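You operate a simulated robot arm through the tools that you are given. There is no shell and no other tool. Be economical: measure what you need, move in short steps, check, and stop when the job is done.

You are at the controls of a simulated two-armed robot. One attempt, no reset.

TASK
Change the paper roll on the holder and screw the knob back tight.
Fine: stand the cardboard tube on the cabinet top.

Only the result counts: the job must be done as asked and must still hold three seconds after the hand-in. Knocking over, shifting, dropping, spilling or breaking anything else fails it.

THE ROBOT
Two 7-joint arms with fingered hands on one trunk that stands fixed in place. Base frame: the origin is at the foot of the trunk, x ahead of it, y to its left, z up; the work surface is at about z = 0.86. Units: m, degrees, N and s.
The left shoulder is at [0.08, 0.241, 1.442], the right one opposite. Payload 4.9 kg a hand.
The TCP of each hand is the grasp point between the finger pads, 0.032 m short of the fingertips. In the tool frame z runs along the fingers and y along their closing line. The gripper opens to 0.2 m. The gripper's body begins 0.089 m behind the TCP. The gripper is a hand of 4 fingers: y runs from the thumb to the fingers, the wrist lies at [0, 0, -0.267] in the tool frame, and closing takes about 1.5 s.
Orientation is told as [roll, pitch, yaw] about the base's x, y, z axes, in that order, counted from this pose: with the fingers straight down and closing along the base's y, the tool's x points along the base's -x, its y along +y and its z along -z.

THE INTERFACE
- The arms move only by the tool drive_tool. It takes "left_motion", "right_motion" or both (then of equal length, played together; a hand with none holds still); each is a list of rows, each a list of 7 numbers: the shift along the tool's x, y, z in units of 30 mm (1.0 is 30 mm), then the turn, a rotation vector about the tool's x, y, z in units of 8 degrees (1.0 is 8 degrees), then the finger opening in mm, from 0 to 200. In form: [[dx, dy, dz, wx, wy, wz, grip], ...]. A call has 1 to 8 rows; each row shifts and turns the commanded pose from where the row before left it, along the tool's axes as they then stand. A call with a number of a shift or a turn outside -1 to 1 is refused whole. Rows are played at 5 a second. More than 0.05 m and 8.6 degrees between two rows, or a gripper value outside its range, and nothing of the call is played. A pose out of reach is approached as far as the arm can. The call stops where the force on the tool passes 90 N (or 10 N more than at its start, if that is more) or the arm is blocked; 0.2 s more then pass. The fingers move at their own pace (about 0.072 m/s each) and stop on an object; they squeeze with about 25 N. The grip force told is the motor's: it shows also when the fingers shut on nothing. Time passes only in rows, and 0.2 s behind the last, so rows that do not move let the fingers close. It gives the time, the measured TCP pose, the force on the tool (base axes), the opening and the grip force at its end, in the units of the frame above (readings bear some noise), with the torque about the TCP (base axes, N m) and any sound that the robot's microphone picked up.
- Cameras (640 x 400 px; columns grow to the right, rows downward): "scene" is now at [0.1095, 0.0002, 1.5959]; the picture's right is [0.01, -1.00, 0.00], its down [-0.77, -0.01, -0.64] and it looks along [0.64, 0.01, -0.77] (base axes); focal length 214 px, centre (320, 200). "left" rides on the left gripper at [-0.069, -0.069, -0.116] in its tool frame; the picture's right is [0.71, -0.71, 0.00], its down [0.54, 0.54, -0.64] and it looks along [0.45, 0.46, 0.77] (tool axes); focal length 226 px, centre (320, 200). "right" rides on the right gripper at [0.069, -0.069, -0.116] in its tool frame; the picture's right is [0.71, 0.71, 0.00], its down [-0.54, 0.54, -0.64] and it looks along [-0.45, 0.45, 0.77] (tool axes); focal length 226 px, centre (320, 200). There is no depth. A picture from a camera that has moved, and an enlarged one, comes with that camera's place and axes in the base frame and with its lens.
- camera(camera): a new picture of that camera. The clock stands still meanwhile.
- lift_body(by): slides the trunk up (or, below 0, down) by that many m; the arms and the scene camera ride with it, the base frame stays. It gives what a move gives, with no picture.
- set_grasp(shape, hand): the hand has 4 fingers and takes this shape, open, in about a second: jaw (thumb against the fingers, like two jaws); tri (thumb and two fingers); tip (a fingertip pinch); poke (one finger out to press); point (the index stretched); flat (the hand flat); cup (the hand cupped); fist (a fist). The gripper value then closes the fingers along that shape, each until it touches; the sizes above hold for jaw. It gives what a move gives, with no picture.
- pan_tilt(pan, tilt): turns the head with the scene camera to pan (to the left, within 86 degrees either way) and tilt (down, from -29 to 69), counted from straight ahead of the robot. It gives what a move gives.
- zoom(camera, box): a new picture of the part [left, top, right, bottom] of that camera's present view, enlarged. The clock stands still meanwhile.
- finish_job(): hands the job in; it is judged then, once.

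Work in short steps. Places have to be worked out from the pictures, the camera data and where the tool is seen: move nearer, look again, correct. Check each grasp and each placing, and mend what went wrong. You have 120 turns and 74 pictures in all, those below and enlarged ones among them. Open the grippers and draw the arms clear of the work before you hand the job in, unless the task says otherwise; then end with one line.

The tools are called as name(argument=value, ...) on one line, values as JSON. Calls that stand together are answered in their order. drive_tool: Moves the arms, as the interface text tells. Its arguments: {"type":"object","properties":{"left_motion":{"type":"array"},"right_motion":{"type":"array"}},"required":[]} The other tools are called the same way: lift_body (by) slides the trunk up or down; set_grasp (shape, hand) gives the hand a shape; pan_tilt (pan, tilt) turns the head that bears the scene camera; camera (camera) takes a picture; zoom (camera, box) takes an enlarged picture of a part of a camera's view; finish_job () hands the job in.

At the start:

```text
time_s: 0.0
left_eef_pos: [0.6075, 0.2546, 1.3138]
left_orientation: [0.1, 0.1, 0.0]
left_ft_force: [0.0, 0.9, 0.8]
left_torque: [0.01, 0.01, 0.02]
left_grip_width: 0.2001
left_finger_force: 0.0
left_shape: jaw
right_eef_pos: [0.7449, -0.2888, 1.3519]
right_orientation: [0.0, 0.0, 0.0]
right_ft_force: [0.6, 1.1, -0.3]
right_torque: [-0.03, -0.01, -0.05]
right_grip_width: 0.2
right_finger_force: 0.0
right_shape: jaw
trunk travel left (down, up): [-0.35, 0.49]
head pan, tilt: [0.6, 50.3]
```

scene: 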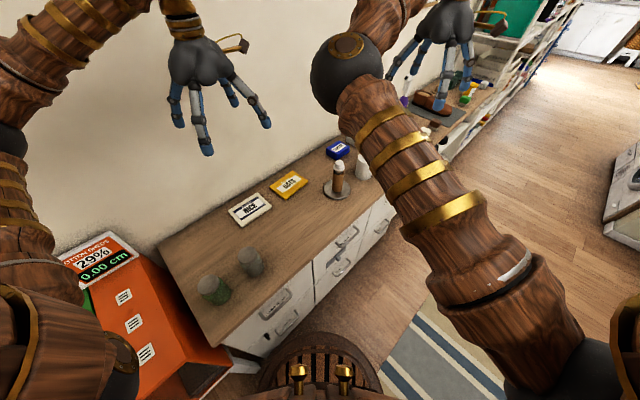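
right: 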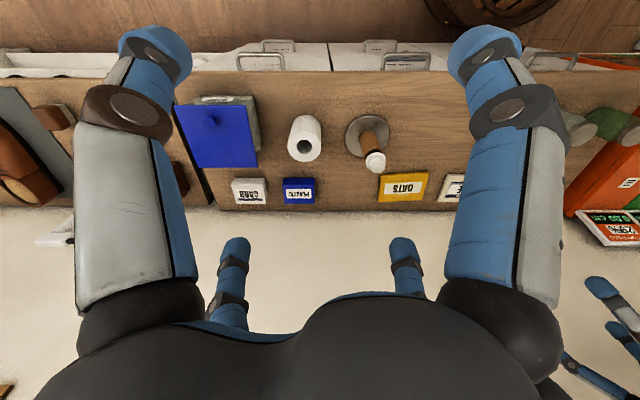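
left: 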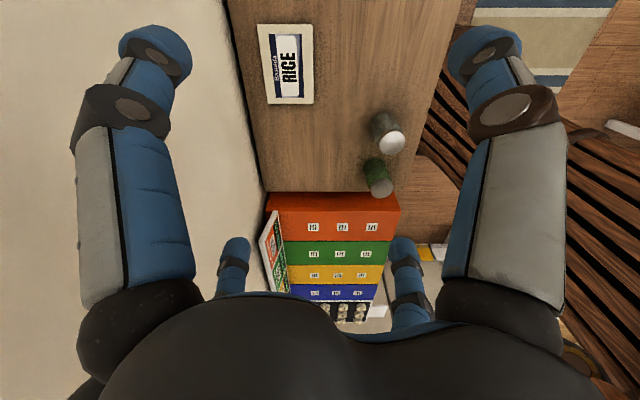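

The holder with the bare tube seems to be near scene px (338,182), and the new roll behind the arm. I zoom in for details.

zoom(camera="scene", box=[280, 120, 440, 220])

zoom(camera="right", box=[170, 60, 470, 230])

```text
4.00 times, centred on (360, 170) of scene
camera zoom: at [0.1095, 0.0002, 1.5959], right [0.01, -1.0, 0.0], down [-0.77, -0.01, -0.64], along [0.64, 0.01, -0.77], focal length 858 px, centre (160, 320)
```

zoom: 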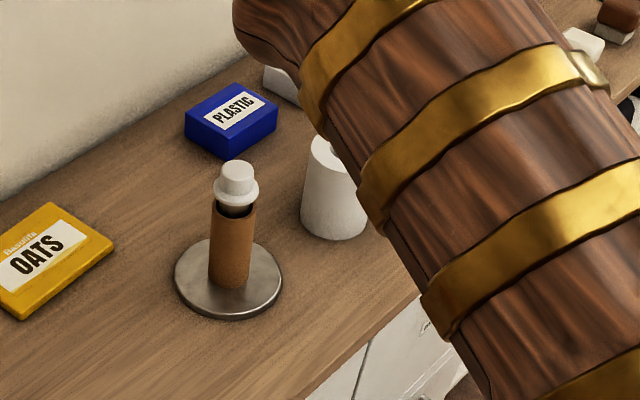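

```text
2.13 times, centred on (320, 145) of right
camera zoom: at [0.6784, -0.3578, 1.4678], right [-0.71, 0.71, 0.0], down [0.54, 0.54, 0.64], along [0.45, 0.45, -0.77], focal length 482 px, centre (320, 317)
```

zoom: 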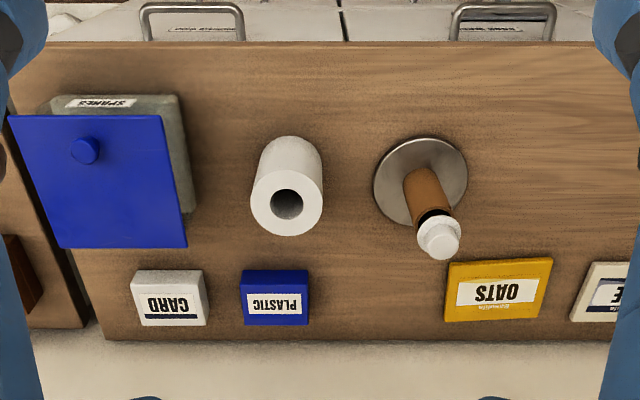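

From both views: the holder axis is near (0.78,-0.07), the knob top at z about 1.025, the tube top about 0.975, and the roll near (0.88,-0.21). I move the right hand above the knob.

drive_tool(right_motion=[[-0.14, 0.92, 0.85, 0, 0, 0, 100], [-0.14, 0.92, 0.85, 0, 0, 0, 100], [-0.14, 0.92, 0.85, 0, 0, 0, 100], [-0.14, 0.92, 0.85, 0, 0, 0, 100], [-0.14, 0.92, 0.85, 0, 0, 0, 100], [-0.14, 0.92, 0.85, 0, 0, 0, 100], [-0.14, 0.92, 0.85, 0, 0, 0, 100], [-0.14, 0.92, 0.85, 0, 0, 0, 100]])

camera(camera="right")

camera(camera="scene")

```text
time_s: 1.8
left_eef_pos: [0.6084, 0.2569, 1.313]
left_orientation: [0.0, 0.0, 0.1]
left_ft_force: [-0.2, 0.0, -0.2]
left_torque: [-0.02, 0.04, -0.04]
left_grip_width: 0.1998
left_finger_force: 0.1
left_shape: jaw
right_eef_pos: [0.7812, -0.0665, 1.1468]
right_orientation: [0.0, 0.0, 0.0]
right_ft_force: [-0.3, 0.0, -0.2]
right_torque: [-0.02, -0.02, 0.0]
right_grip_width: 0.1005
right_finger_force: 0.1
right_shape: jaw
trunk travel left (down, up): [-0.35, 0.49]
head pan, tilt: [0.6, 50.3]
```

```text
68 pictures are left
camera right: at [0.7141, -0.1347, 1.263], right [-0.71, 0.71, 0.0], down [0.54, 0.54, 0.64], along [0.45, 0.45, -0.77], focal length 226 px, centre (320, 200)
```

right: 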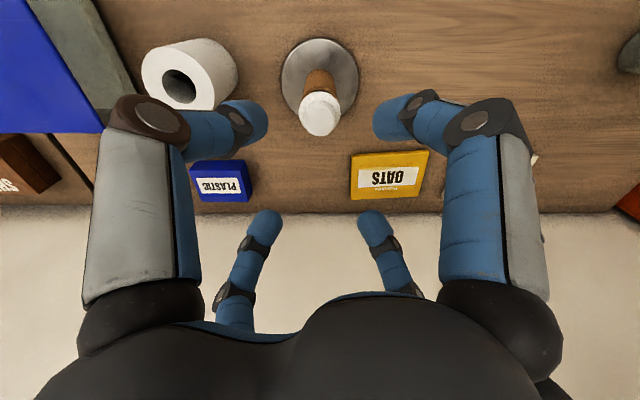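

```text
67 pictures are left
camera scene: at [0.1101, 0.0012, 1.5959], right [0.01, -1.0, 0.0], down [-0.77, -0.01, -0.64], along [0.64, 0.01, -0.77], focal length 214 px, centre (320, 200)
```

scene: 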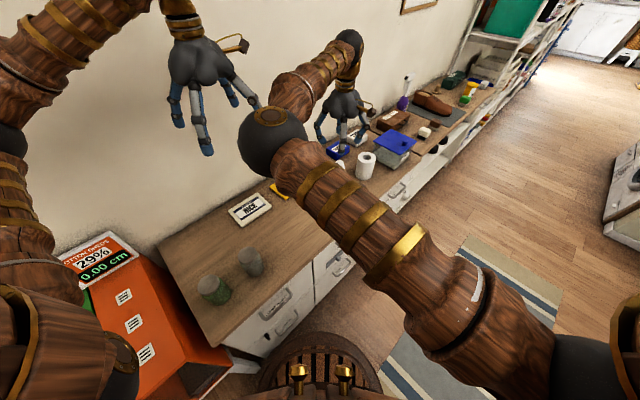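

I zoom the hand view on the knob to fix its axis and diameter.

zoom(camera="right", box=[240, 20, 400, 160])

```text
2.86 times, centred on (320, 90) of right
camera zoom: at [0.7141, -0.1347, 1.263], right [-0.71, 0.71, 0.0], down [0.54, 0.54, 0.64], along [0.45, 0.45, -0.77], focal length 646 px, centre (320, 514)
```

zoom: 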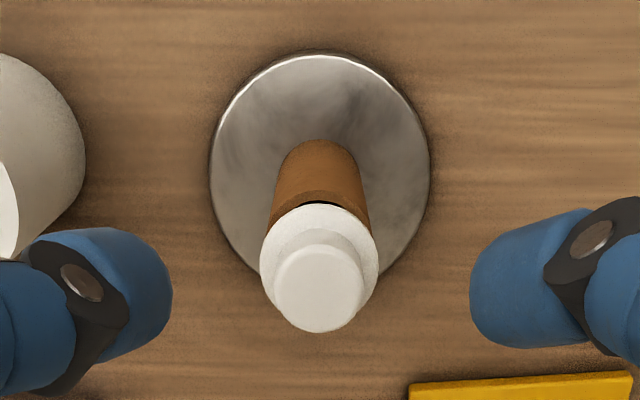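

The axis fits (0.775,-0.073), with cap Ø30 and flange Ø43. I centre the hand, wind it clockwise for a long unscrew stroke, then check the pose.

drive_tool(right_motion=[[0.2, -0.22, 0.2, 0, 0, 0, 90], [0, 0, 0.1, 0, 0, 1, 90], [0, 0, 0, 0, 0, 1, 90], [0, 0, 0, 0, 0, 1, 90], [0, 0, 0, 0, 0, 1, 90], [0, 0, 0, 0, 0, 1, 90], [0, 0, 0, 0, 0, 1, 90], [0, 0, 0, 0, 0, 1, 90]])

drive_tool(right_motion=[[0, 0, 0, 0, 0, 1, 90], [0, 0, 0, 0, 0, 1, 90], [0, 0, 0, 0, 0, 1, 90], [0, 0, 0, 0, 0, 1, 90]])

zoom(camera="right", box=[200, 20, 440, 170])

```text
time_s: 3.6
left_eef_pos: [0.6076, 0.2559, 1.3144]
left_orientation: [0.0, 0.2, 0.1]
left_ft_force: [-0.7, 0.1, 0.4]
left_torque: [-0.03, 0.01, 0.03]
left_grip_width: 0.2
left_finger_force: 0.2
left_shape: jaw
right_eef_pos: [0.7743, -0.0746, 1.1382]
right_orientation: [0.0, 0.0, -56.1]
right_ft_force: [-0.3, 0.2, -0.3]
right_torque: [0.01, -0.01, -0.01]
right_grip_width: 0.0902
right_finger_force: 0.0
right_shape: jaw
trunk travel left (down, up): [-0.35, 0.49]
head pan, tilt: [0.6, 50.3]
```

```text
time_s: 4.6
left_eef_pos: [0.6078, 0.2568, 1.3145]
left_orientation: [0.0, 0.0, 0.1]
left_ft_force: [1.1, -0.6, 0.0]
left_torque: [-0.01, 0.03, 0.03]
left_grip_width: 0.2
left_finger_force: 0.0
left_shape: jaw
right_eef_pos: [0.7745, -0.0759, 1.1389]
right_orientation: [0.1, 0.1, -88.1]
right_ft_force: [-0.4, -0.4, -0.3]
right_torque: [0.02, 0.03, 0.02]
right_grip_width: 0.0903
right_finger_force: 0.0
right_shape: jaw
trunk travel left (down, up): [-0.35, 0.49]
head pan, tilt: [0.6, 50.3]
```

```text
2.67 times, centred on (320, 95) of right
camera zoom: at [0.7043, -0.0079, 1.2549], right [0.68, 0.73, 0.0], down [0.56, -0.52, 0.64], along [0.47, -0.44, -0.77], focal length 603 px, centre (320, 480)
```

zoom: 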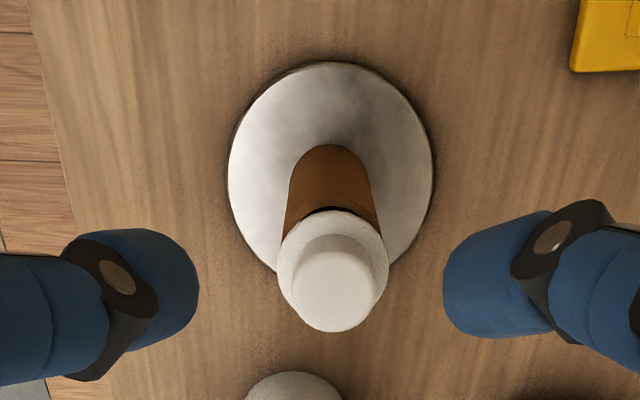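

The two views put the axis at (0.777,-0.070) with the knob top at z≈1.025. I correct slightly and go down to grip height z≈1.018, then close.

drive_tool(right_motion=[[0.2, 0.08, 0.6, 0, 0, 0, 80], [0, 0, 0.7, 0, 0, 0, 80], [0, 0, 0.7, 0, 0, 0, 80], [0, 0, 0.7, 0, 0, 0, 80], [0, 0, 0.7, 0, 0, 0, 80], [0, 0, 0.6, 0, 0, 0, 80]])

zoom(camera="right", box=[200, 80, 440, 230])

```text
time_s: 6.0
left_eef_pos: [0.6067, 0.2548, 1.3142]
left_orientation: [0.0, 0.1, 0.1]
left_ft_force: [0.6, -0.2, 0.2]
left_torque: [-0.02, -0.02, -0.01]
left_grip_width: 0.1996
left_finger_force: 0.1
left_shape: jaw
right_eef_pos: [0.7758, -0.0677, 1.0184]
right_orientation: [-0.1, 0.0, -87.9]
right_ft_force: [-0.1, -0.7, -0.3]
right_torque: [0.05, 0.02, -0.01]
right_grip_width: 0.0804
right_finger_force: 0.0
right_shape: jaw
trunk travel left (down, up): [-0.35, 0.49]
head pan, tilt: [0.6, 50.3]
```

```text
2.67 times, centred on (320, 155) of right
camera zoom: at [0.7062, -0.002, 1.1347], right [0.68, 0.73, 0.0], down [0.56, -0.52, 0.64], along [0.47, -0.44, -0.77], focal length 603 px, centre (320, 320)
```

zoom: 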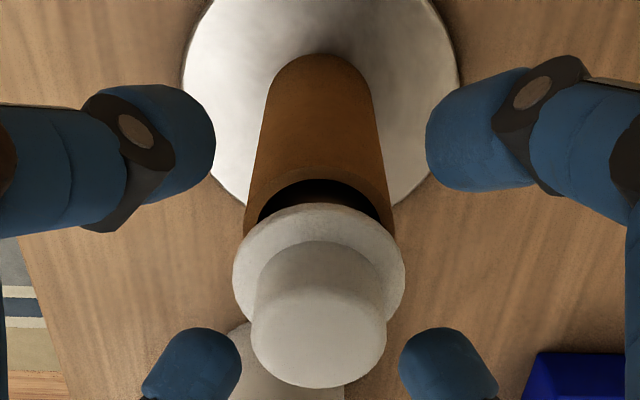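

The knob is centred between the fingers. Closing now.

drive_tool(right_motion=[[0, 0, 0, 0, 0, 0, 30], [0, 0, 0, 0, 0, 0, 20], [0, 0, 0, 0, 0, 0, 10], [0, 0, 0, 0, 0, 0, 0], [0, 0, 0, 0, 0, 0, 0], [0, 0, 0, 0, 0, 0, 0]])

zoom(camera="right", box=[200, 80, 440, 230])

```text
time_s: 7.4
left_eef_pos: [0.6087, 0.2553, 1.3143]
left_orientation: [0.0, 0.2, 0.2]
left_ft_force: [0.0, 0.8, -0.2]
left_torque: [0.0, 0.03, 0.03]
left_grip_width: 0.2
left_finger_force: 0.0
left_shape: jaw
right_eef_pos: [0.775, -0.0689, 1.0187]
right_orientation: [-0.1, 0.0, -88.0]
right_ft_force: [-0.6, -2.2, 0.0]
right_torque: [-0.09, -0.02, 0.02]
right_grip_width: 0.0359
right_finger_force: 25.0
right_shape: jaw
trunk travel left (down, up): [-0.35, 0.49]
head pan, tilt: [0.6, 50.3]
```

```text
2.67 times, centred on (320, 155) of right
camera zoom: at [0.7059, -0.0021, 1.135], right [0.68, 0.73, 0.0], down [0.56, -0.52, 0.64], along [0.47, -0.44, -0.77], focal length 603 px, centre (320, 320)
```

zoom: 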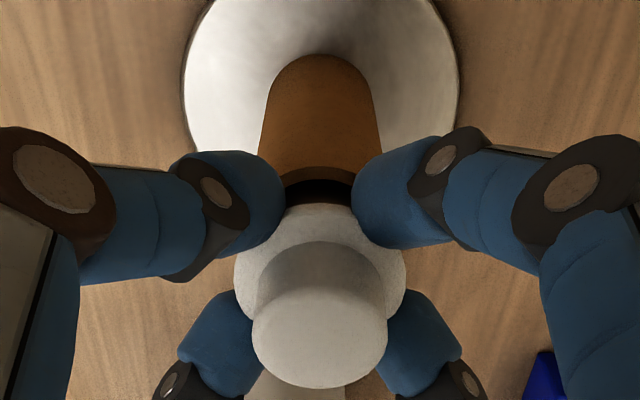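

Gripped at 36 mm with a 25 N squeeze. Unscrew: turn counter-clockwise (negative about tool z).

drive_tool(right_motion=[[0, 0, 0, 0, 0, -1, 0], [0, 0, 0, 0, 0, -1, 0], [0, 0, 0, 0, 0, -1, 0], [0, 0, 0, 0, 0, -1, 0], [0, 0, 0, 0, 0, -1, 0], [0, 0, 0, 0, 0, -1, 0], [0, 0, 0, 0, 0, -1, 0], [0, 0, 0, 0, 0, -1, 0]])

zoom(camera="right", box=[200, 80, 440, 230])

```text
time_s: 9.2
left_eef_pos: [0.6074, 0.2544, 1.3154]
left_orientation: [0.0, 0.0, 0.0]
left_ft_force: [-0.6, 0.3, -0.6]
left_torque: [0.03, 0.02, -0.01]
left_grip_width: 0.1999
left_finger_force: 0.0
left_shape: jaw
right_eef_pos: [0.7756, -0.0705, 1.018]
right_orientation: [0.0, 0.0, -24.0]
right_ft_force: [-3.6, -7.8, 1.5]
right_torque: [-0.25, 0.05, -0.07]
right_grip_width: 0.036
right_finger_force: 24.6
right_shape: jaw
trunk travel left (down, up): [-0.35, 0.49]
head pan, tilt: [0.6, 50.3]
```

```text
2.67 times, centred on (320, 155) of right
camera zoom: at [0.6858, -0.1056, 1.135], right [-0.36, 0.93, 0.0], down [0.71, 0.27, 0.64], along [0.6, 0.23, -0.77], focal length 603 px, centre (320, 320)
```

zoom: 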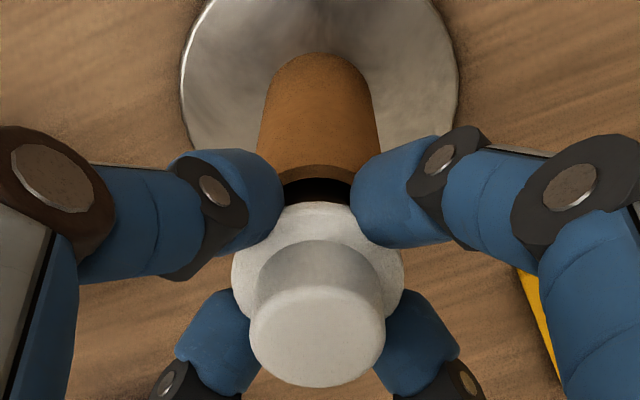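

Turning smoothly with low torque. I continue the stroke.

drive_tool(right_motion=[[0, 0, 0, 0, 0, -1, 0], [0, 0, 0, 0, 0, -1, 0], [0, 0, 0, 0, 0, -1, 0], [0, 0, 0, 0, 0, -1, 0], [0, 0, 0, 0, 0, -1, 0], [0, 0, 0, 0, 0, -1, 0], [0, 0, 0, 0, 0, -1, 0], [0, 0, 0, 0, 0, -1, 0]])

drive_tool(right_motion=[[0, 0, 0, 0, 0, -1, 0], [0, 0, 0, 0, 0, -1, 0], [0, 0, 0, 0, 0, -1, 0], [0, 0, 0, 0, 0, -1, 0], [0, 0, 0, 0, 0, -1, 0], [0, 0, 0, 0, 0, -1, 0], [0, 0, 0, 0, 0, -1, 0], [0, 0, 0, 0, 0, -1, 0]])

```text
time_s: 11.0
left_eef_pos: [0.6083, 0.253, 1.3145]
left_orientation: [0.1, 0.2, 0.0]
left_ft_force: [0.7, -0.3, 0.9]
left_torque: [0.01, -0.02, 0.03]
left_grip_width: 0.2
left_finger_force: 0.1
left_shape: jaw
right_eef_pos: [0.7749, -0.0703, 1.0182]
right_orientation: [0.0, -0.1, 40.0]
right_ft_force: [6.1, -15.5, 7.9]
right_torque: [-0.51, -0.31, -0.11]
right_grip_width: 0.0364
right_finger_force: 25.2
right_shape: jaw
trunk travel left (down, up): [-0.35, 0.49]
head pan, tilt: [0.6, 50.3]
```

```text
time_s: 12.8
left_eef_pos: [0.608, 0.2541, 1.315]
left_orientation: [0.1, 0.0, 0.1]
left_ft_force: [-0.1, 0.7, 0.2]
left_torque: [-0.01, -0.02, 0.02]
left_grip_width: 0.1998
left_finger_force: 0.0
left_shape: jaw
right_eef_pos: [0.7759, -0.0704, 1.0191]
right_orientation: [-0.3, 0.0, 104.1]
right_ft_force: [18.6, -14.9, 20.2]
right_torque: [-0.43, -0.73, -0.06]
right_grip_width: 0.0366
right_finger_force: 25.2
right_shape: jaw
trunk travel left (down, up): [-0.35, 0.49]
head pan, tilt: [0.6, 50.3]
```

The upward push (20 N) shows that the knob is rising on its thread. I open, and look before winding back.

drive_tool(right_motion=[[0, 0, 0, 0, 0, 0, 30], [0, 0, 0, 0, 0, 0, 60], [0, 0, 0, 0, 0, 0, 80], [0, 0, 0, 0, 0, 0, 80]])

zoom(camera="right", box=[200, 80, 440, 230])

```text
time_s: 13.8
left_eef_pos: [0.6088, 0.2541, 1.3155]
left_orientation: [0.1, 0.1, 0.1]
left_ft_force: [0.0, -0.3, 0.7]
left_torque: [0.04, 0.02, -0.01]
left_grip_width: 0.1997
left_finger_force: 0.1
left_shape: jaw
right_eef_pos: [0.7749, -0.069, 1.0168]
right_orientation: [0.1, 0.0, 103.9]
right_ft_force: [0.6, -0.8, 0.2]
right_torque: [0.03, 0.03, 0.02]
right_grip_width: 0.0794
right_finger_force: 0.1
right_shape: jaw
trunk travel left (down, up): [-0.35, 0.49]
head pan, tilt: [0.6, 50.3]
```

```text
2.67 times, centred on (320, 155) of right
camera zoom: at [0.8598, -0.12, 1.1332], right [-0.52, -0.86, 0.0], down [-0.65, 0.39, 0.65], along [-0.55, 0.33, -0.76], focal length 603 px, centre (320, 320)
```

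zoom: 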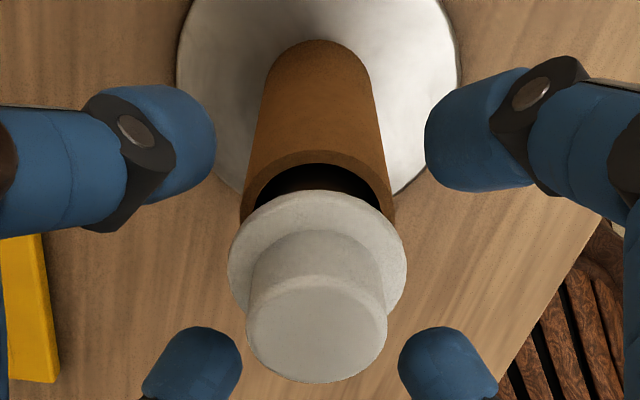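

The gap grew, so the knob is coming out. I wind back 192°, with a small correction, and regrip.

drive_tool(right_motion=[[0, 0, 0, 0, 0, 1, 80], [0, 0, 0, 0, 0, 1, 80], [0, 0, 0, 0, 0, 1, 80], [0, 0, 0, 0, 0, 1, 80], [0, 0, 0, 0, 0, 1, 80], [0, 0, 0, 0, 0, 1, 80], [0, 0, 0, 0, 0, 1, 80], [0, 0, 0, 0, 0, 1, 80]])

drive_tool(right_motion=[[0, 0, 0, 0, 0, 1, 80], [0, 0, 0, 0, 0, 1, 80], [0, 0, 0, 0, 0, 1, 80], [0, 0, 0, 0, 0, 1, 80], [0, 0, 0, 0, 0, 1, 80], [0, 0, 0, 0, 0, 1, 80], [0, 0, 0, 0, 0, 1, 80], [0, 0, 0, 0, 0, 1, 80]])

drive_tool(right_motion=[[0, 0, 0, 0, 0, 1, 80], [0, 0, 0, 0, 0, 1, 80], [0, 0, 0, 0, 0, 1, 80], [0, 0, 0, 0, 0, 1, 80], [0, 0, 0, 0, 0, 1, 80], [0, 0, 0, 0, 0, 1, 80], [0, 0, 0, 0, 0, 1, 80], [-0.07, 0.05, -0.1, 0, 0, 1, 80]])

drive_tool(right_motion=[[0, 0, 0, 0, 0, 0, 30], [0, 0, 0, 0, 0, 0, 10], [0, 0, 0, 0, 0, 0, 0], [0, 0, 0, 0, 0, 0, 0], [0, 0, 0, 0, 0, 0, 0], [0, 0, 0, 0, 0, 0, 0]])

zoom(camera="right", box=[200, 80, 440, 230])

```text
time_s: 15.6
left_eef_pos: [0.6075, 0.2558, 1.3139]
left_orientation: [0.0, 0.2, 0.1]
left_ft_force: [-0.6, 0.5, 0.0]
left_torque: [0.02, -0.03, -0.01]
left_grip_width: 0.1996
left_finger_force: 0.2
left_shape: jaw
right_eef_pos: [0.7749, -0.07, 1.0176]
right_orientation: [0.0, -0.1, 39.8]
right_ft_force: [0.0, 0.5, -0.5]
right_torque: [0.0, 0.0, 0.0]
right_grip_width: 0.0796
right_finger_force: 0.1
right_shape: jaw
trunk travel left (down, up): [-0.35, 0.49]
head pan, tilt: [0.6, 50.3]
```

```text
time_s: 17.4
left_eef_pos: [0.6067, 0.2558, 1.3138]
left_orientation: [0.0, 0.0, 0.1]
left_ft_force: [-0.4, -0.4, 0.1]
left_torque: [0.03, -0.01, 0.01]
left_grip_width: 0.1998
left_finger_force: 0.0
left_shape: jaw
right_eef_pos: [0.7765, -0.0688, 1.0175]
right_orientation: [0.0, -0.1, -24.1]
right_ft_force: [-0.8, 0.2, 0.3]
right_torque: [0.0, 0.04, -0.03]
right_grip_width: 0.0795
right_finger_force: 0.1
right_shape: jaw
trunk travel left (down, up): [-0.35, 0.49]
head pan, tilt: [0.6, 50.3]
```

```text
time_s: 19.2
left_eef_pos: [0.6075, 0.2559, 1.3151]
left_orientation: [0.0, 0.0, 0.1]
left_ft_force: [0.5, -0.1, 0.9]
left_torque: [0.0, -0.01, -0.04]
left_grip_width: 0.1998
left_finger_force: 0.0
left_shape: jaw
right_eef_pos: [0.7782, -0.0704, 1.0217]
right_orientation: [0.0, 0.0, -88.1]
right_ft_force: [-0.5, 0.0, 0.4]
right_torque: [0.0, -0.01, 0.04]
right_grip_width: 0.0798
right_finger_force: 0.0
right_shape: jaw
trunk travel left (down, up): [-0.35, 0.49]
head pan, tilt: [0.6, 50.3]
```

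```text
time_s: 20.6
left_eef_pos: [0.6081, 0.2552, 1.3137]
left_orientation: [-0.1, 0.1, 0.1]
left_ft_force: [1.0, 0.7, 1.4]
left_torque: [-0.01, -0.02, 0.01]
left_grip_width: 0.1998
left_finger_force: 0.0
left_shape: jaw
right_eef_pos: [0.7778, -0.0707, 1.0209]
right_orientation: [-0.1, -0.1, -88.0]
right_ft_force: [-0.9, 0.0, -1.8]
right_torque: [0.01, 0.04, 0.02]
right_grip_width: 0.0377
right_finger_force: 24.7
right_shape: jaw
trunk travel left (down, up): [-0.35, 0.49]
head pan, tilt: [0.6, 50.3]
```

```text
2.67 times, centred on (320, 155) of right
camera zoom: at [0.7082, -0.0042, 1.138], right [0.68, 0.73, 0.0], down [0.56, -0.52, 0.64], along [0.47, -0.44, -0.77], focal length 603 px, centre (320, 320)
```

zoom: 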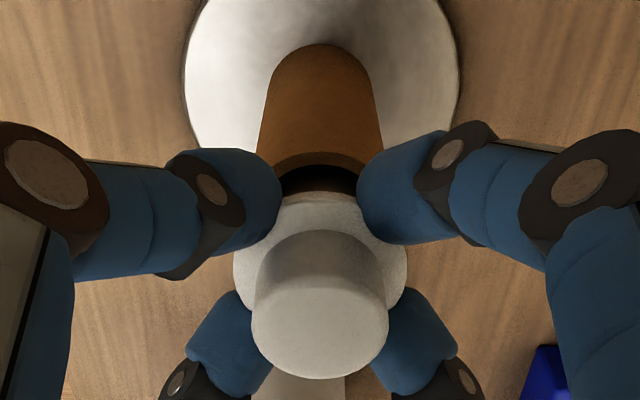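

Regripped. Second stroke of 192° counter-clockwise, with a slight rise.

drive_tool(right_motion=[[0, 0, -0.004, 0, 0, -1, 0], [0, 0, -0.004, 0, 0, -1, 0], [0, 0, -0.004, 0, 0, -1, 0], [0, 0, -0.004, 0, 0, -1, 0], [0, 0, -0.004, 0, 0, -1, 0], [0, 0, -0.004, 0, 0, -1, 0], [0, 0, -0.004, 0, 0, -1, 0], [0, 0, -0.004, 0, 0, -1, 0]])

drive_tool(right_motion=[[0, 0, -0.004, 0, 0, -1, 0], [0, 0, -0.004, 0, 0, -1, 0], [0, 0, -0.004, 0, 0, -1, 0], [0, 0, -0.004, 0, 0, -1, 0], [0, 0, -0.004, 0, 0, -1, 0], [0, 0, -0.004, 0, 0, -1, 0], [0, 0, -0.004, 0, 0, -1, 0], [0, 0, -0.004, 0, 0, -1, 0]])

drive_tool(right_motion=[[0, 0, -0.004, 0, 0, -1, 0], [0, 0, -0.004, 0, 0, -1, 0], [0, 0, -0.004, 0, 0, -1, 0], [0, 0, -0.004, 0, 0, -1, 0], [0, 0, -0.004, 0, 0, -1, 0], [0, 0, -0.004, 0, 0, -1, 0], [0, 0, -0.004, 0, 0, -1, 0], [0, 0, -0.004, 0, 0, -1, 0]])

zoom(camera="right", box=[200, 80, 440, 230])

```text
time_s: 22.4
left_eef_pos: [0.6075, 0.2561, 1.3139]
left_orientation: [0.0, 0.0, 0.1]
left_ft_force: [-0.4, -0.1, 0.2]
left_torque: [0.01, 0.02, -0.02]
left_grip_width: 0.1997
left_finger_force: 0.1
left_shape: jaw
right_eef_pos: [0.7791, -0.0698, 1.0225]
right_orientation: [0.0, 0.0, -23.9]
right_ft_force: [2.4, -1.3, 0.1]
right_torque: [-0.02, -0.03, -0.01]
right_grip_width: 0.038
right_finger_force: 25.0
right_shape: jaw
trunk travel left (down, up): [-0.35, 0.49]
head pan, tilt: [0.6, 50.3]
```

```text
time_s: 24.2
left_eef_pos: [0.6078, 0.2559, 1.3139]
left_orientation: [0.0, 0.2, 0.1]
left_ft_force: [0.3, 0.2, 0.1]
left_torque: [-0.02, -0.01, 0.05]
left_grip_width: 0.1999
left_finger_force: 0.0
left_shape: jaw
right_eef_pos: [0.777, -0.07, 1.0238]
right_orientation: [0.0, 0.0, 40.0]
right_ft_force: [-0.6, 0.0, 0.1]
right_torque: [0.02, -0.01, -0.01]
right_grip_width: 0.0379
right_finger_force: 24.5
right_shape: jaw
trunk travel left (down, up): [-0.35, 0.49]
head pan, tilt: [0.6, 50.3]
```

```text
time_s: 26.0
left_eef_pos: [0.6072, 0.256, 1.3139]
left_orientation: [0.0, 0.1, 0.0]
left_ft_force: [0.4, 0.4, 0.4]
left_torque: [0.01, 0.03, 0.04]
left_grip_width: 0.2
left_finger_force: 0.1
left_shape: jaw
right_eef_pos: [0.7774, -0.0705, 1.0248]
right_orientation: [0.1, 0.0, 104.1]
right_ft_force: [0.0, -0.7, -0.6]
right_torque: [0.04, 0.01, -0.05]
right_grip_width: 0.038
right_finger_force: 24.7
right_shape: jaw
trunk travel left (down, up): [-0.35, 0.49]
head pan, tilt: [0.6, 50.3]
```

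```text
2.67 times, centred on (320, 155) of right
camera zoom: at [0.8622, -0.1208, 1.1407], right [-0.51, -0.86, 0.0], down [-0.66, 0.39, 0.64], along [-0.55, 0.33, -0.77], focal length 603 px, centre (320, 320)
```

zoom: 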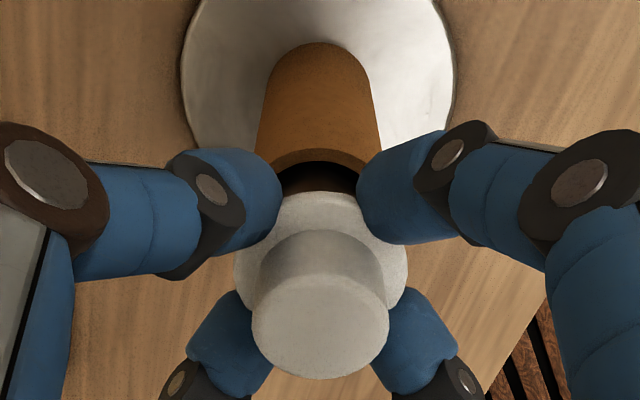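

Forces are now nil, so the knob may already be free. I lift 25 mm carefully and watch the force.

drive_tool(right_motion=[[0, 0, -0.15, 0, 0, 0, 0], [0, 0, -0.15, 0, 0, 0, 0], [0, 0, -0.2, 0, 0, 0, 0], [0, 0, -0.3, 0, 0, 0, 0]])

zoom(camera="right", box=[200, 80, 440, 230])

```text
time_s: 27.0
left_eef_pos: [0.6076, 0.255, 1.3161]
left_orientation: [-0.1, 0.0, 0.1]
left_ft_force: [-1.0, -0.1, 0.2]
left_torque: [-0.01, -0.03, -0.02]
left_grip_width: 0.2
left_finger_force: 0.0
left_shape: jaw
right_eef_pos: [0.7777, -0.0715, 1.0473]
right_orientation: [0.1, 0.0, 104.0]
right_ft_force: [-0.3, 1.3, 0.9]
right_torque: [0.0, -0.03, -0.01]
right_grip_width: 0.0381
right_finger_force: 24.8
right_shape: jaw
trunk travel left (down, up): [-0.35, 0.49]
head pan, tilt: [0.6, 50.3]
```

```text
2.67 times, centred on (320, 155) of right
camera zoom: at [0.8621, -0.1211, 1.165], right [-0.52, -0.86, 0.0], down [-0.66, 0.39, 0.64], along [-0.55, 0.33, -0.77], focal length 603 px, centre (320, 320)
```

zoom: 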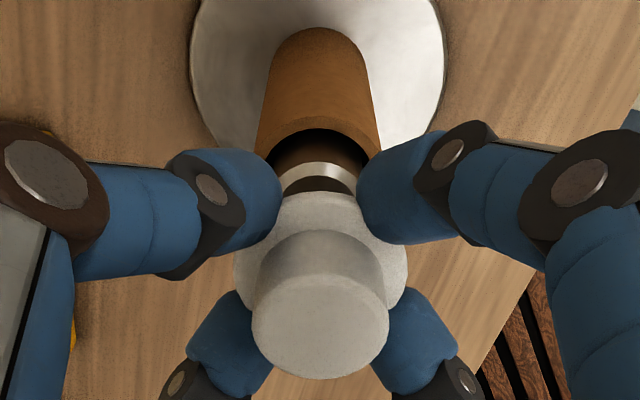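

The knob is off, with the spindle end visible below. The cabinet runs diagonally (front edge x+y≈0.48), with free space around (0.65,0.01). I lift the knob and carry it there, keeping the yaw at 104° for later.

drive_tool(right_motion=[[0, 0, -0.9, 0, 0, 0, 0], [0, 0, -0.9, 0, 0, 0, 0], [-0.734, 0.697, 0, 0, 0, 0, 0], [-0.734, 0.697, 0, 0, 0, 0, 0], [-0.734, 0.697, 0, 0, 0, 0, 0], [-0.734, 0.697, 0, 0, 0, 0, 0], [-0.734, 0.697, 0, 0, 0, 0, 0]])

camera(camera="scene")

camera(camera="left")

```text
time_s: 28.6
left_eef_pos: [0.6061, 0.2564, 1.315]
left_orientation: [0.0, 0.0, 0.1]
left_ft_force: [0.3, 0.0, 0.6]
left_torque: [0.0, -0.02, 0.0]
left_grip_width: 0.1997
left_finger_force: 0.0
left_shape: jaw
right_eef_pos: [0.6508, 0.0114, 1.1011]
right_orientation: [-0.1, 0.0, 104.0]
right_ft_force: [0.0, 0.8, 0.2]
right_torque: [0.0, -0.06, 0.01]
right_grip_width: 0.0381
right_finger_force: 25.3
right_shape: jaw
trunk travel left (down, up): [-0.35, 0.49]
head pan, tilt: [0.6, 50.3]
```

```text
57 pictures are left
camera scene: at [0.1075, 0.0012, 1.596], right [0.01, -1.0, 0.0], down [-0.77, -0.01, -0.64], along [0.64, 0.01, -0.77], focal length 214 px, centre (320, 200)
```

scene: 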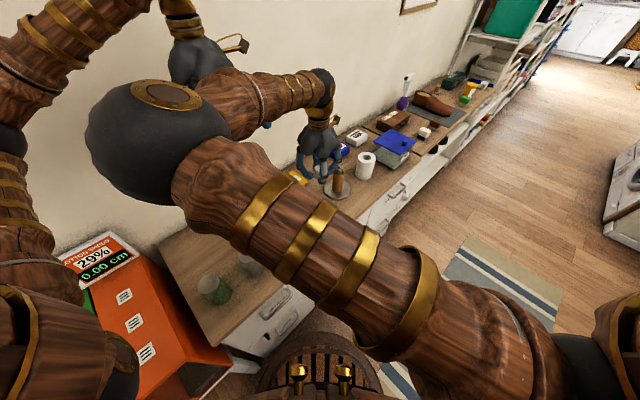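

```text
56 pictures are left
camera left: at [0.6741, 0.1884, 1.4309], right [-0.71, -0.71, 0.0], down [-0.54, 0.54, 0.64], along [-0.45, 0.45, -0.77], focal length 226 px, centre (320, 200)
```

left: 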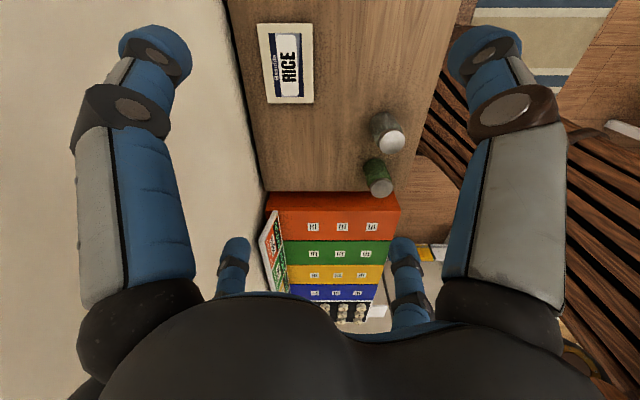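

The spot beneath is free. I lower the knob to just above the top, then look.

drive_tool(right_motion=[[0, 0, 0.9, 0, 0, 0, 0], [0, 0, 0.9, 0, 0, 0, 0], [0, 0, 0.9, 0, 0, 0, 0], [0, 0, 0.9, 0, 0, 0, 0], [0, 0, 0.9, 0, 0, 0, 0], [0, 0, 0.9, 0, 0, 0, 0], [0, 0, 0.8, 0, 0, 0, 0]])

camera(camera="right")

```text
time_s: 30.2
left_eef_pos: [0.607, 0.2557, 1.3147]
left_orientation: [0.1, 0.0, 0.1]
left_ft_force: [-0.5, -1.3, -0.2]
left_torque: [-0.02, -0.01, 0.0]
left_grip_width: 0.2
left_finger_force: 0.1
left_shape: jaw
right_eef_pos: [0.6487, 0.0094, 0.9172]
right_orientation: [-0.1, 0.0, 104.1]
right_ft_force: [-0.1, 0.4, -0.2]
right_torque: [-0.03, -0.01, 0.01]
right_grip_width: 0.0379
right_finger_force: 25.0
right_shape: jaw
trunk travel left (down, up): [-0.35, 0.49]
head pan, tilt: [0.6, 50.3]
```

```text
55 pictures are left
camera right: at [0.7334, -0.0404, 1.0348], right [-0.51, -0.86, 0.0], down [-0.66, 0.39, 0.64], along [-0.55, 0.33, -0.77], focal length 226 px, centre (320, 200)
```

right: 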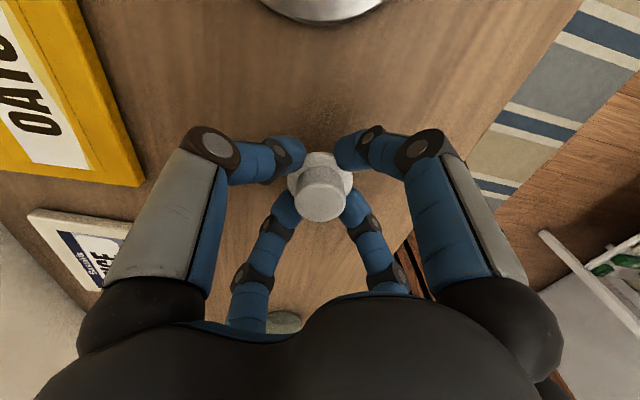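

Clear below. Slow descent until contact shows.

drive_tool(right_motion=[[0, 0, 0.4, 0, 0, 0, 0], [0, 0, 0.2, 0, 0, 0, 0], [0, 0, 0.1, 0, 0, 0, 0], [0, 0, 0.1, 0, 0, 0, 0]])

```text
time_s: 31.2
left_eef_pos: [0.6085, 0.2567, 1.3149]
left_orientation: [0.0, 0.1, 0.1]
left_ft_force: [0.0, 0.2, -0.3]
left_torque: [-0.01, 0.03, -0.01]
left_grip_width: 0.2
left_finger_force: 0.0
left_shape: jaw
right_eef_pos: [0.6486, 0.0118, 0.8926]
right_orientation: [0.0, 0.0, 104.0]
right_ft_force: [-0.3, -0.4, 1.5]
right_torque: [0.0, -0.02, -0.03]
right_grip_width: 0.0378
right_finger_force: 24.9
right_shape: jaw
trunk travel left (down, up): [-0.35, 0.49]
head pan, tilt: [0.6, 50.3]
```

drive_tool(right_motion=[[0, 0, 0.07, 0, 0, 0, 0], [0, 0, 0.07, 0, 0, 0, 0], [0, 0, 0.0, 0, 0, 0, 0]])

zoom(camera="right", box=[220, 110, 420, 240])

```text
time_s: 32.0
left_eef_pos: [0.6037, 0.2552, 1.3171]
left_orientation: [0.0, 0.0, 0.2]
left_ft_force: [-0.1, 0.2, -0.3]
left_torque: [0.01, -0.04, 0.01]
left_grip_width: 0.1998
left_finger_force: 0.1
left_shape: jaw
right_eef_pos: [0.6478, 0.0109, 0.8915]
right_orientation: [-0.4, 0.0, 104.0]
right_ft_force: [2.4, -0.5, 42.4]
right_torque: [-0.1, -0.26, 0.05]
right_grip_width: 0.0386
right_finger_force: 25.1
right_shape: jaw
trunk travel left (down, up): [-0.35, 0.49]
head pan, tilt: [0.6, 50.3]
```

```text
3.08 times, centred on (320, 175) of right
camera zoom: at [0.7324, -0.0391, 1.0094], right [-0.52, -0.86, 0.0], down [-0.66, 0.39, 0.64], along [-0.55, 0.33, -0.77], focal length 696 px, centre (320, 277)
```

zoom: 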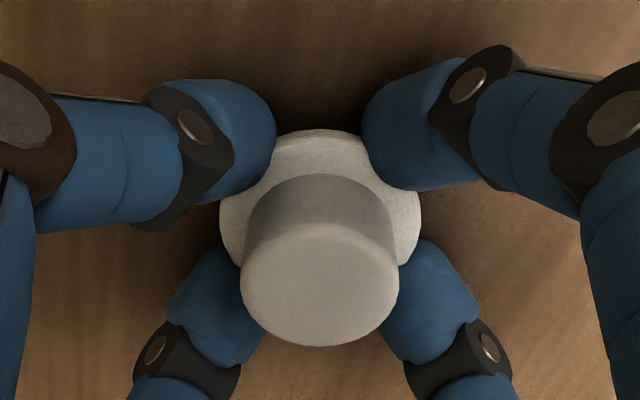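

Contact at TCP z 0.8915. I ease up 1 mm and open.

drive_tool(right_motion=[[0, 0, -0.05, 0, 0, 0, 0], [0, 0, 0, 0, 0, 0, 40], [0, 0, 0, 0, 0, 0, 50], [0, 0, 0, 0, 0, 0, 70], [0, 0, 0, 0, 0, 0, 90]])

zoom(camera="right", box=[220, 110, 420, 240])

```text
time_s: 33.2
left_eef_pos: [0.6048, 0.2559, 1.3161]
left_orientation: [0.1, -0.1, 0.1]
left_ft_force: [-0.1, 0.4, -0.5]
left_torque: [0.0, -0.03, 0.0]
left_grip_width: 0.2
left_finger_force: 0.1
left_shape: jaw
right_eef_pos: [0.647, 0.011, 0.8916]
right_orientation: [-0.1, 0.0, 104.0]
right_ft_force: [-2.3, -1.1, 33.1]
right_torque: [0.0, -0.04, 0.01]
right_grip_width: 0.0845
right_finger_force: 0.0
right_shape: jaw
trunk travel left (down, up): [-0.35, 0.49]
head pan, tilt: [0.6, 50.3]
```

```text
3.08 times, centred on (320, 175) of right
camera zoom: at [0.7311, -0.039, 1.0075], right [-0.52, -0.86, 0.0], down [-0.66, 0.39, 0.64], along [-0.55, 0.33, -0.77], focal length 696 px, centre (320, 277)
```

zoom: 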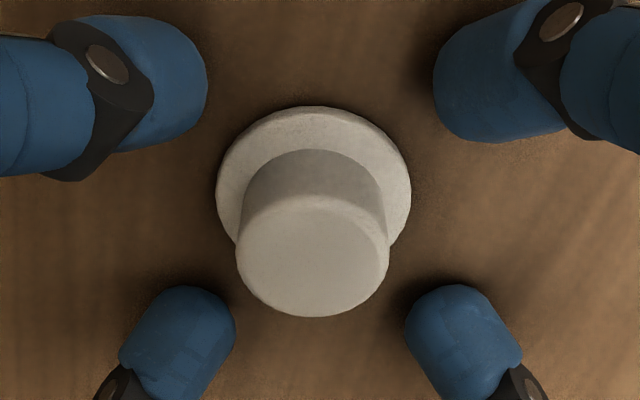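

The knob stands flat at about (0.65,0.01). I raise the right hand and send it over toward the new roll, keeping its yaw.

drive_tool(right_motion=[[0, 0, -0.3, 0, 0, 0, 90], [0, 0, -0.7, 0, 0, 0, 100], [0, 0, -1, 0, 0, 0, 110], [0, 0, -1, 0, 0, 0, 110], [0, 0, -1, 0, 0, 0, 110], [0, 0, -1, 0, 0, 0, 110], [0, 0, -1, 0, 0, 0, 110], [0, 0, -1, 0, 0, 0, 110]])

drive_tool(right_motion=[[0.97, -0.63, -0.3, 0, 0, 0, 120], [0.97, -0.63, 0, 0, 0, 0, 120], [0.97, -0.63, 0, 0, 0, 0, 120], [0.97, -0.63, 0, 0, 0, 0, 120], [0.97, -0.63, 0, 0, 0, 0, 120], [0.97, -0.63, 0, 0, 0, 0, 120], [0.97, -0.63, 0, 0, 0, 0, 120], [0.97, -0.63, 0, 0, 0, 0, 120]])

camera(camera="right")

camera(camera="scene")

```text
time_s: 35.0
left_eef_pos: [0.6081, 0.2553, 1.3142]
left_orientation: [-0.1, 0.0, 0.1]
left_ft_force: [0.6, 0.2, 0.1]
left_torque: [0.01, 0.0, -0.03]
left_grip_width: 0.2
left_finger_force: 0.1
left_shape: jaw
right_eef_pos: [0.652, -0.0058, 1.0885]
right_orientation: [0.8, 0.8, 103.0]
right_ft_force: [-0.5, 0.6, -1.3]
right_torque: [0.06, 0.02, -0.03]
right_grip_width: 0.1097
right_finger_force: 0.0
right_shape: jaw
trunk travel left (down, up): [-0.35, 0.49]
head pan, tilt: [0.6, 50.3]
```

```text
time_s: 36.8
left_eef_pos: [0.6089, 0.2538, 1.3141]
left_orientation: [0.1, 0.1, 0.0]
left_ft_force: [-0.3, -0.2, -0.2]
left_torque: [0.04, 0.06, -0.01]
left_grip_width: 0.1997
left_finger_force: 0.0
left_shape: jaw
right_eef_pos: [0.8569, -0.1798, 1.1063]
right_orientation: [0.2, -0.1, 103.9]
right_ft_force: [0.3, -0.3, 0.2]
right_torque: [-0.03, 0.02, 0.02]
right_grip_width: 0.1195
right_finger_force: 0.0
right_shape: jaw
trunk travel left (down, up): [-0.35, 0.49]
head pan, tilt: [0.6, 50.3]
```

```text
52 pictures are left
camera right: at [0.9416, -0.2303, 1.2232], right [-0.52, -0.86, 0.0], down [-0.66, 0.39, 0.64], along [-0.55, 0.33, -0.76], focal length 226 px, centre (320, 200)
```

right: 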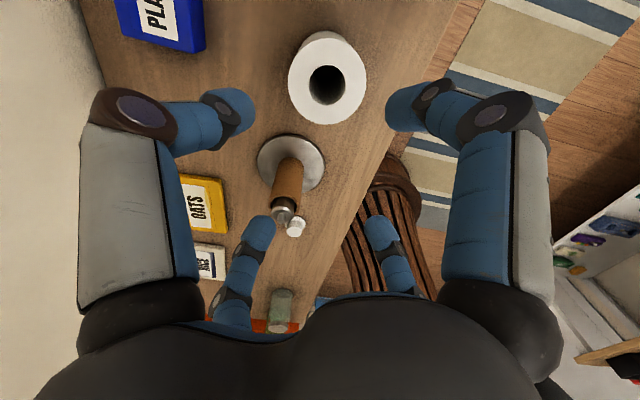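

```text
51 pictures are left
camera scene: at [0.1114, -0.0019, 1.5957], right [0.01, -1.0, 0.0], down [-0.77, -0.01, -0.64], along [0.64, 0.01, -0.77], focal length 214 px, centre (320, 200)
```

scene: 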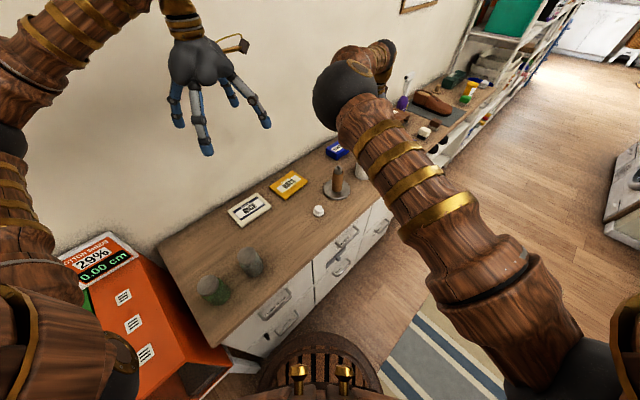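

The scene is clear: tube on the spindle, knob standing at left. The right hand takes the tube next; the left hand moves aside to make room for the right elbow.

drive_tool(right_motion=[[-0.84, 0.34, 0, 0, 0, 0, 90], [-0.84, 0.34, 0, 0, 0, 0, 90], [-0.84, 0.34, 0, 0, 0, 0, 80], [-0.84, 0.34, 0, 0, 0, 0, 80], [-0.84, 0.34, 0, 0, 0, 0, 80], [0, 0, 0, 0, 0, 0, 80]], left_motion=[[0, 1, -0.3, 0, 0, 0, 100], [0, 1, -0.3, 0, 0, 0, 100], [0, 1, -0.3, 0, 0, 0, 100], [0, 1, -0.3, 0, 0, 0, 100], [0, 1, -0.3, 0, 0, 0, 100], [0, 0, 0, 0, 0, 0, 100]])

camera(camera="right")

```text
time_s: 38.2
left_eef_pos: [0.6103, 0.4039, 1.359]
left_orientation: [0.1, 0.1, 0.1]
left_ft_force: [0.2, 0.1, 0.0]
left_torque: [0.05, 0.03, -0.03]
left_grip_width: 0.1004
left_finger_force: 0.2
left_shape: jaw
right_eef_pos: [0.7744, -0.0699, 1.1076]
right_orientation: [0.1, 0.0, 103.9]
right_ft_force: [0.3, -0.7, -0.3]
right_torque: [0.03, 0.03, 0.0]
right_grip_width: 0.0803
right_finger_force: 0.0
right_shape: jaw
trunk travel left (down, up): [-0.35, 0.49]
head pan, tilt: [0.6, 50.3]
```

```text
50 pictures are left
camera right: at [0.8595, -0.1193, 1.2241], right [-0.52, -0.86, 0.0], down [-0.66, 0.39, 0.64], along [-0.55, 0.33, -0.77], focal length 226 px, centre (320, 200)
```

right: 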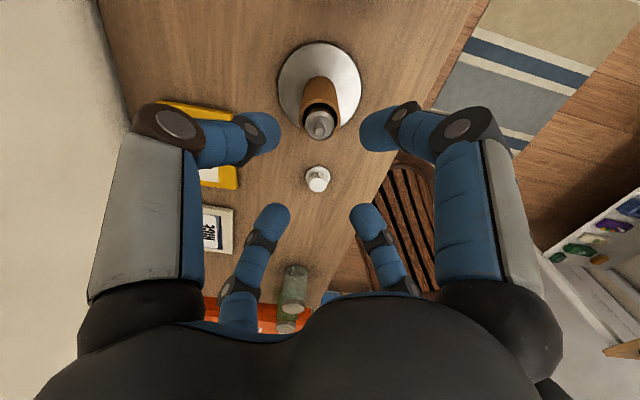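

Centred to within a few mm. I descend to z≈0.95 around the tube.

drive_tool(right_motion=[[0.05, -0.1, 0.5, 0, 0, 0, 80], [0, 0, 0.8, 0, 0, 0, 80], [0, 0, 0.8, 0, 0, 0, 80], [0, 0, 0.8, 0, 0, 0, 80], [0, 0, 0.8, 0, 0, 0, 80], [0, 0, 0.8, 0, 0, 0, 80], [0, 0, 0.75, 0, 0, 0, 80]])

camera(camera="right")

```text
time_s: 39.8
left_eef_pos: [0.6082, 0.4054, 1.359]
left_orientation: [0.0, 0.1, 0.2]
left_ft_force: [0.1, 0.9, -0.3]
left_torque: [0.0, 0.05, -0.02]
left_grip_width: 0.1005
left_finger_force: 0.0
left_shape: jaw
right_eef_pos: [0.7766, -0.0701, 0.9477]
right_orientation: [-0.1, 0.0, 104.0]
right_ft_force: [0.3, 0.1, -0.7]
right_torque: [-0.03, 0.02, 0.01]
right_grip_width: 0.0803
right_finger_force: 0.1
right_shape: jaw
trunk travel left (down, up): [-0.35, 0.49]
head pan, tilt: [0.6, 50.3]
```

```text
49 pictures are left
camera right: at [0.861, -0.1201, 1.0646], right [-0.52, -0.86, 0.0], down [-0.66, 0.39, 0.64], along [-0.55, 0.33, -0.77], focal length 226 px, centre (320, 200)
```

right: 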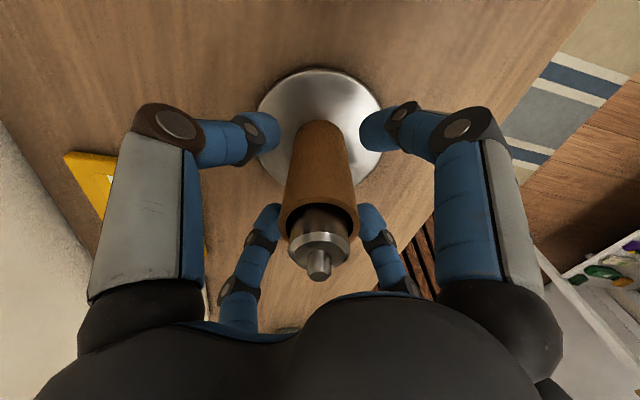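

The fingers surround the tube, with the spindle stud clear of the palm. Close, then lift slowly.

drive_tool(right_motion=[[0, 0, 0, 0, 0, 0, 40], [0, 0, 0, 0, 0, 0, 20], [0, 0, 0, 0, 0, 0, 0], [0, 0, 0, 0, 0, 0, 0], [0, 0, 0, 0, 0, 0, 0], [0, 0, -0.1, 0, 0, 0, 0], [0, 0, -0.2, 0, 0, 0, 0], [0, 0, -0.4, 0, 0, 0, 0]])

zoom(camera="right", box=[180, 40, 460, 300])

```text
time_s: 41.6
left_eef_pos: [0.6081, 0.4057, 1.3589]
left_orientation: [0.0, 0.0, 0.1]
left_ft_force: [0.2, 0.4, 1.2]
left_torque: [-0.01, 0.01, -0.04]
left_grip_width: 0.1002
left_finger_force: 0.0
left_shape: jaw
right_eef_pos: [0.7756, -0.068, 0.9722]
right_orientation: [-0.1, 0.0, 104.0]
right_ft_force: [-0.6, 0.3, 0.0]
right_torque: [0.02, 0.03, 0.0]
right_grip_width: 0.0424
right_finger_force: 24.8
right_shape: jaw
trunk travel left (down, up): [-0.35, 0.49]
head pan, tilt: [0.6, 50.3]
```

```text
1.54 times, centred on (320, 170) of right
camera zoom: at [0.8606, -0.1179, 1.0887], right [-0.52, -0.86, 0.0], down [-0.66, 0.39, 0.64], along [-0.55, 0.33, -0.77], focal length 348 px, centre (320, 246)
```

zoom: 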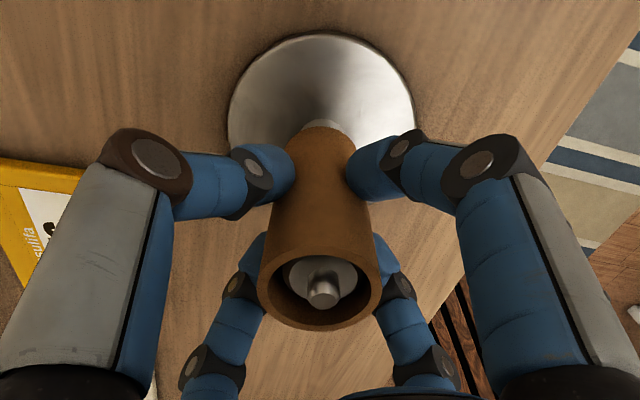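

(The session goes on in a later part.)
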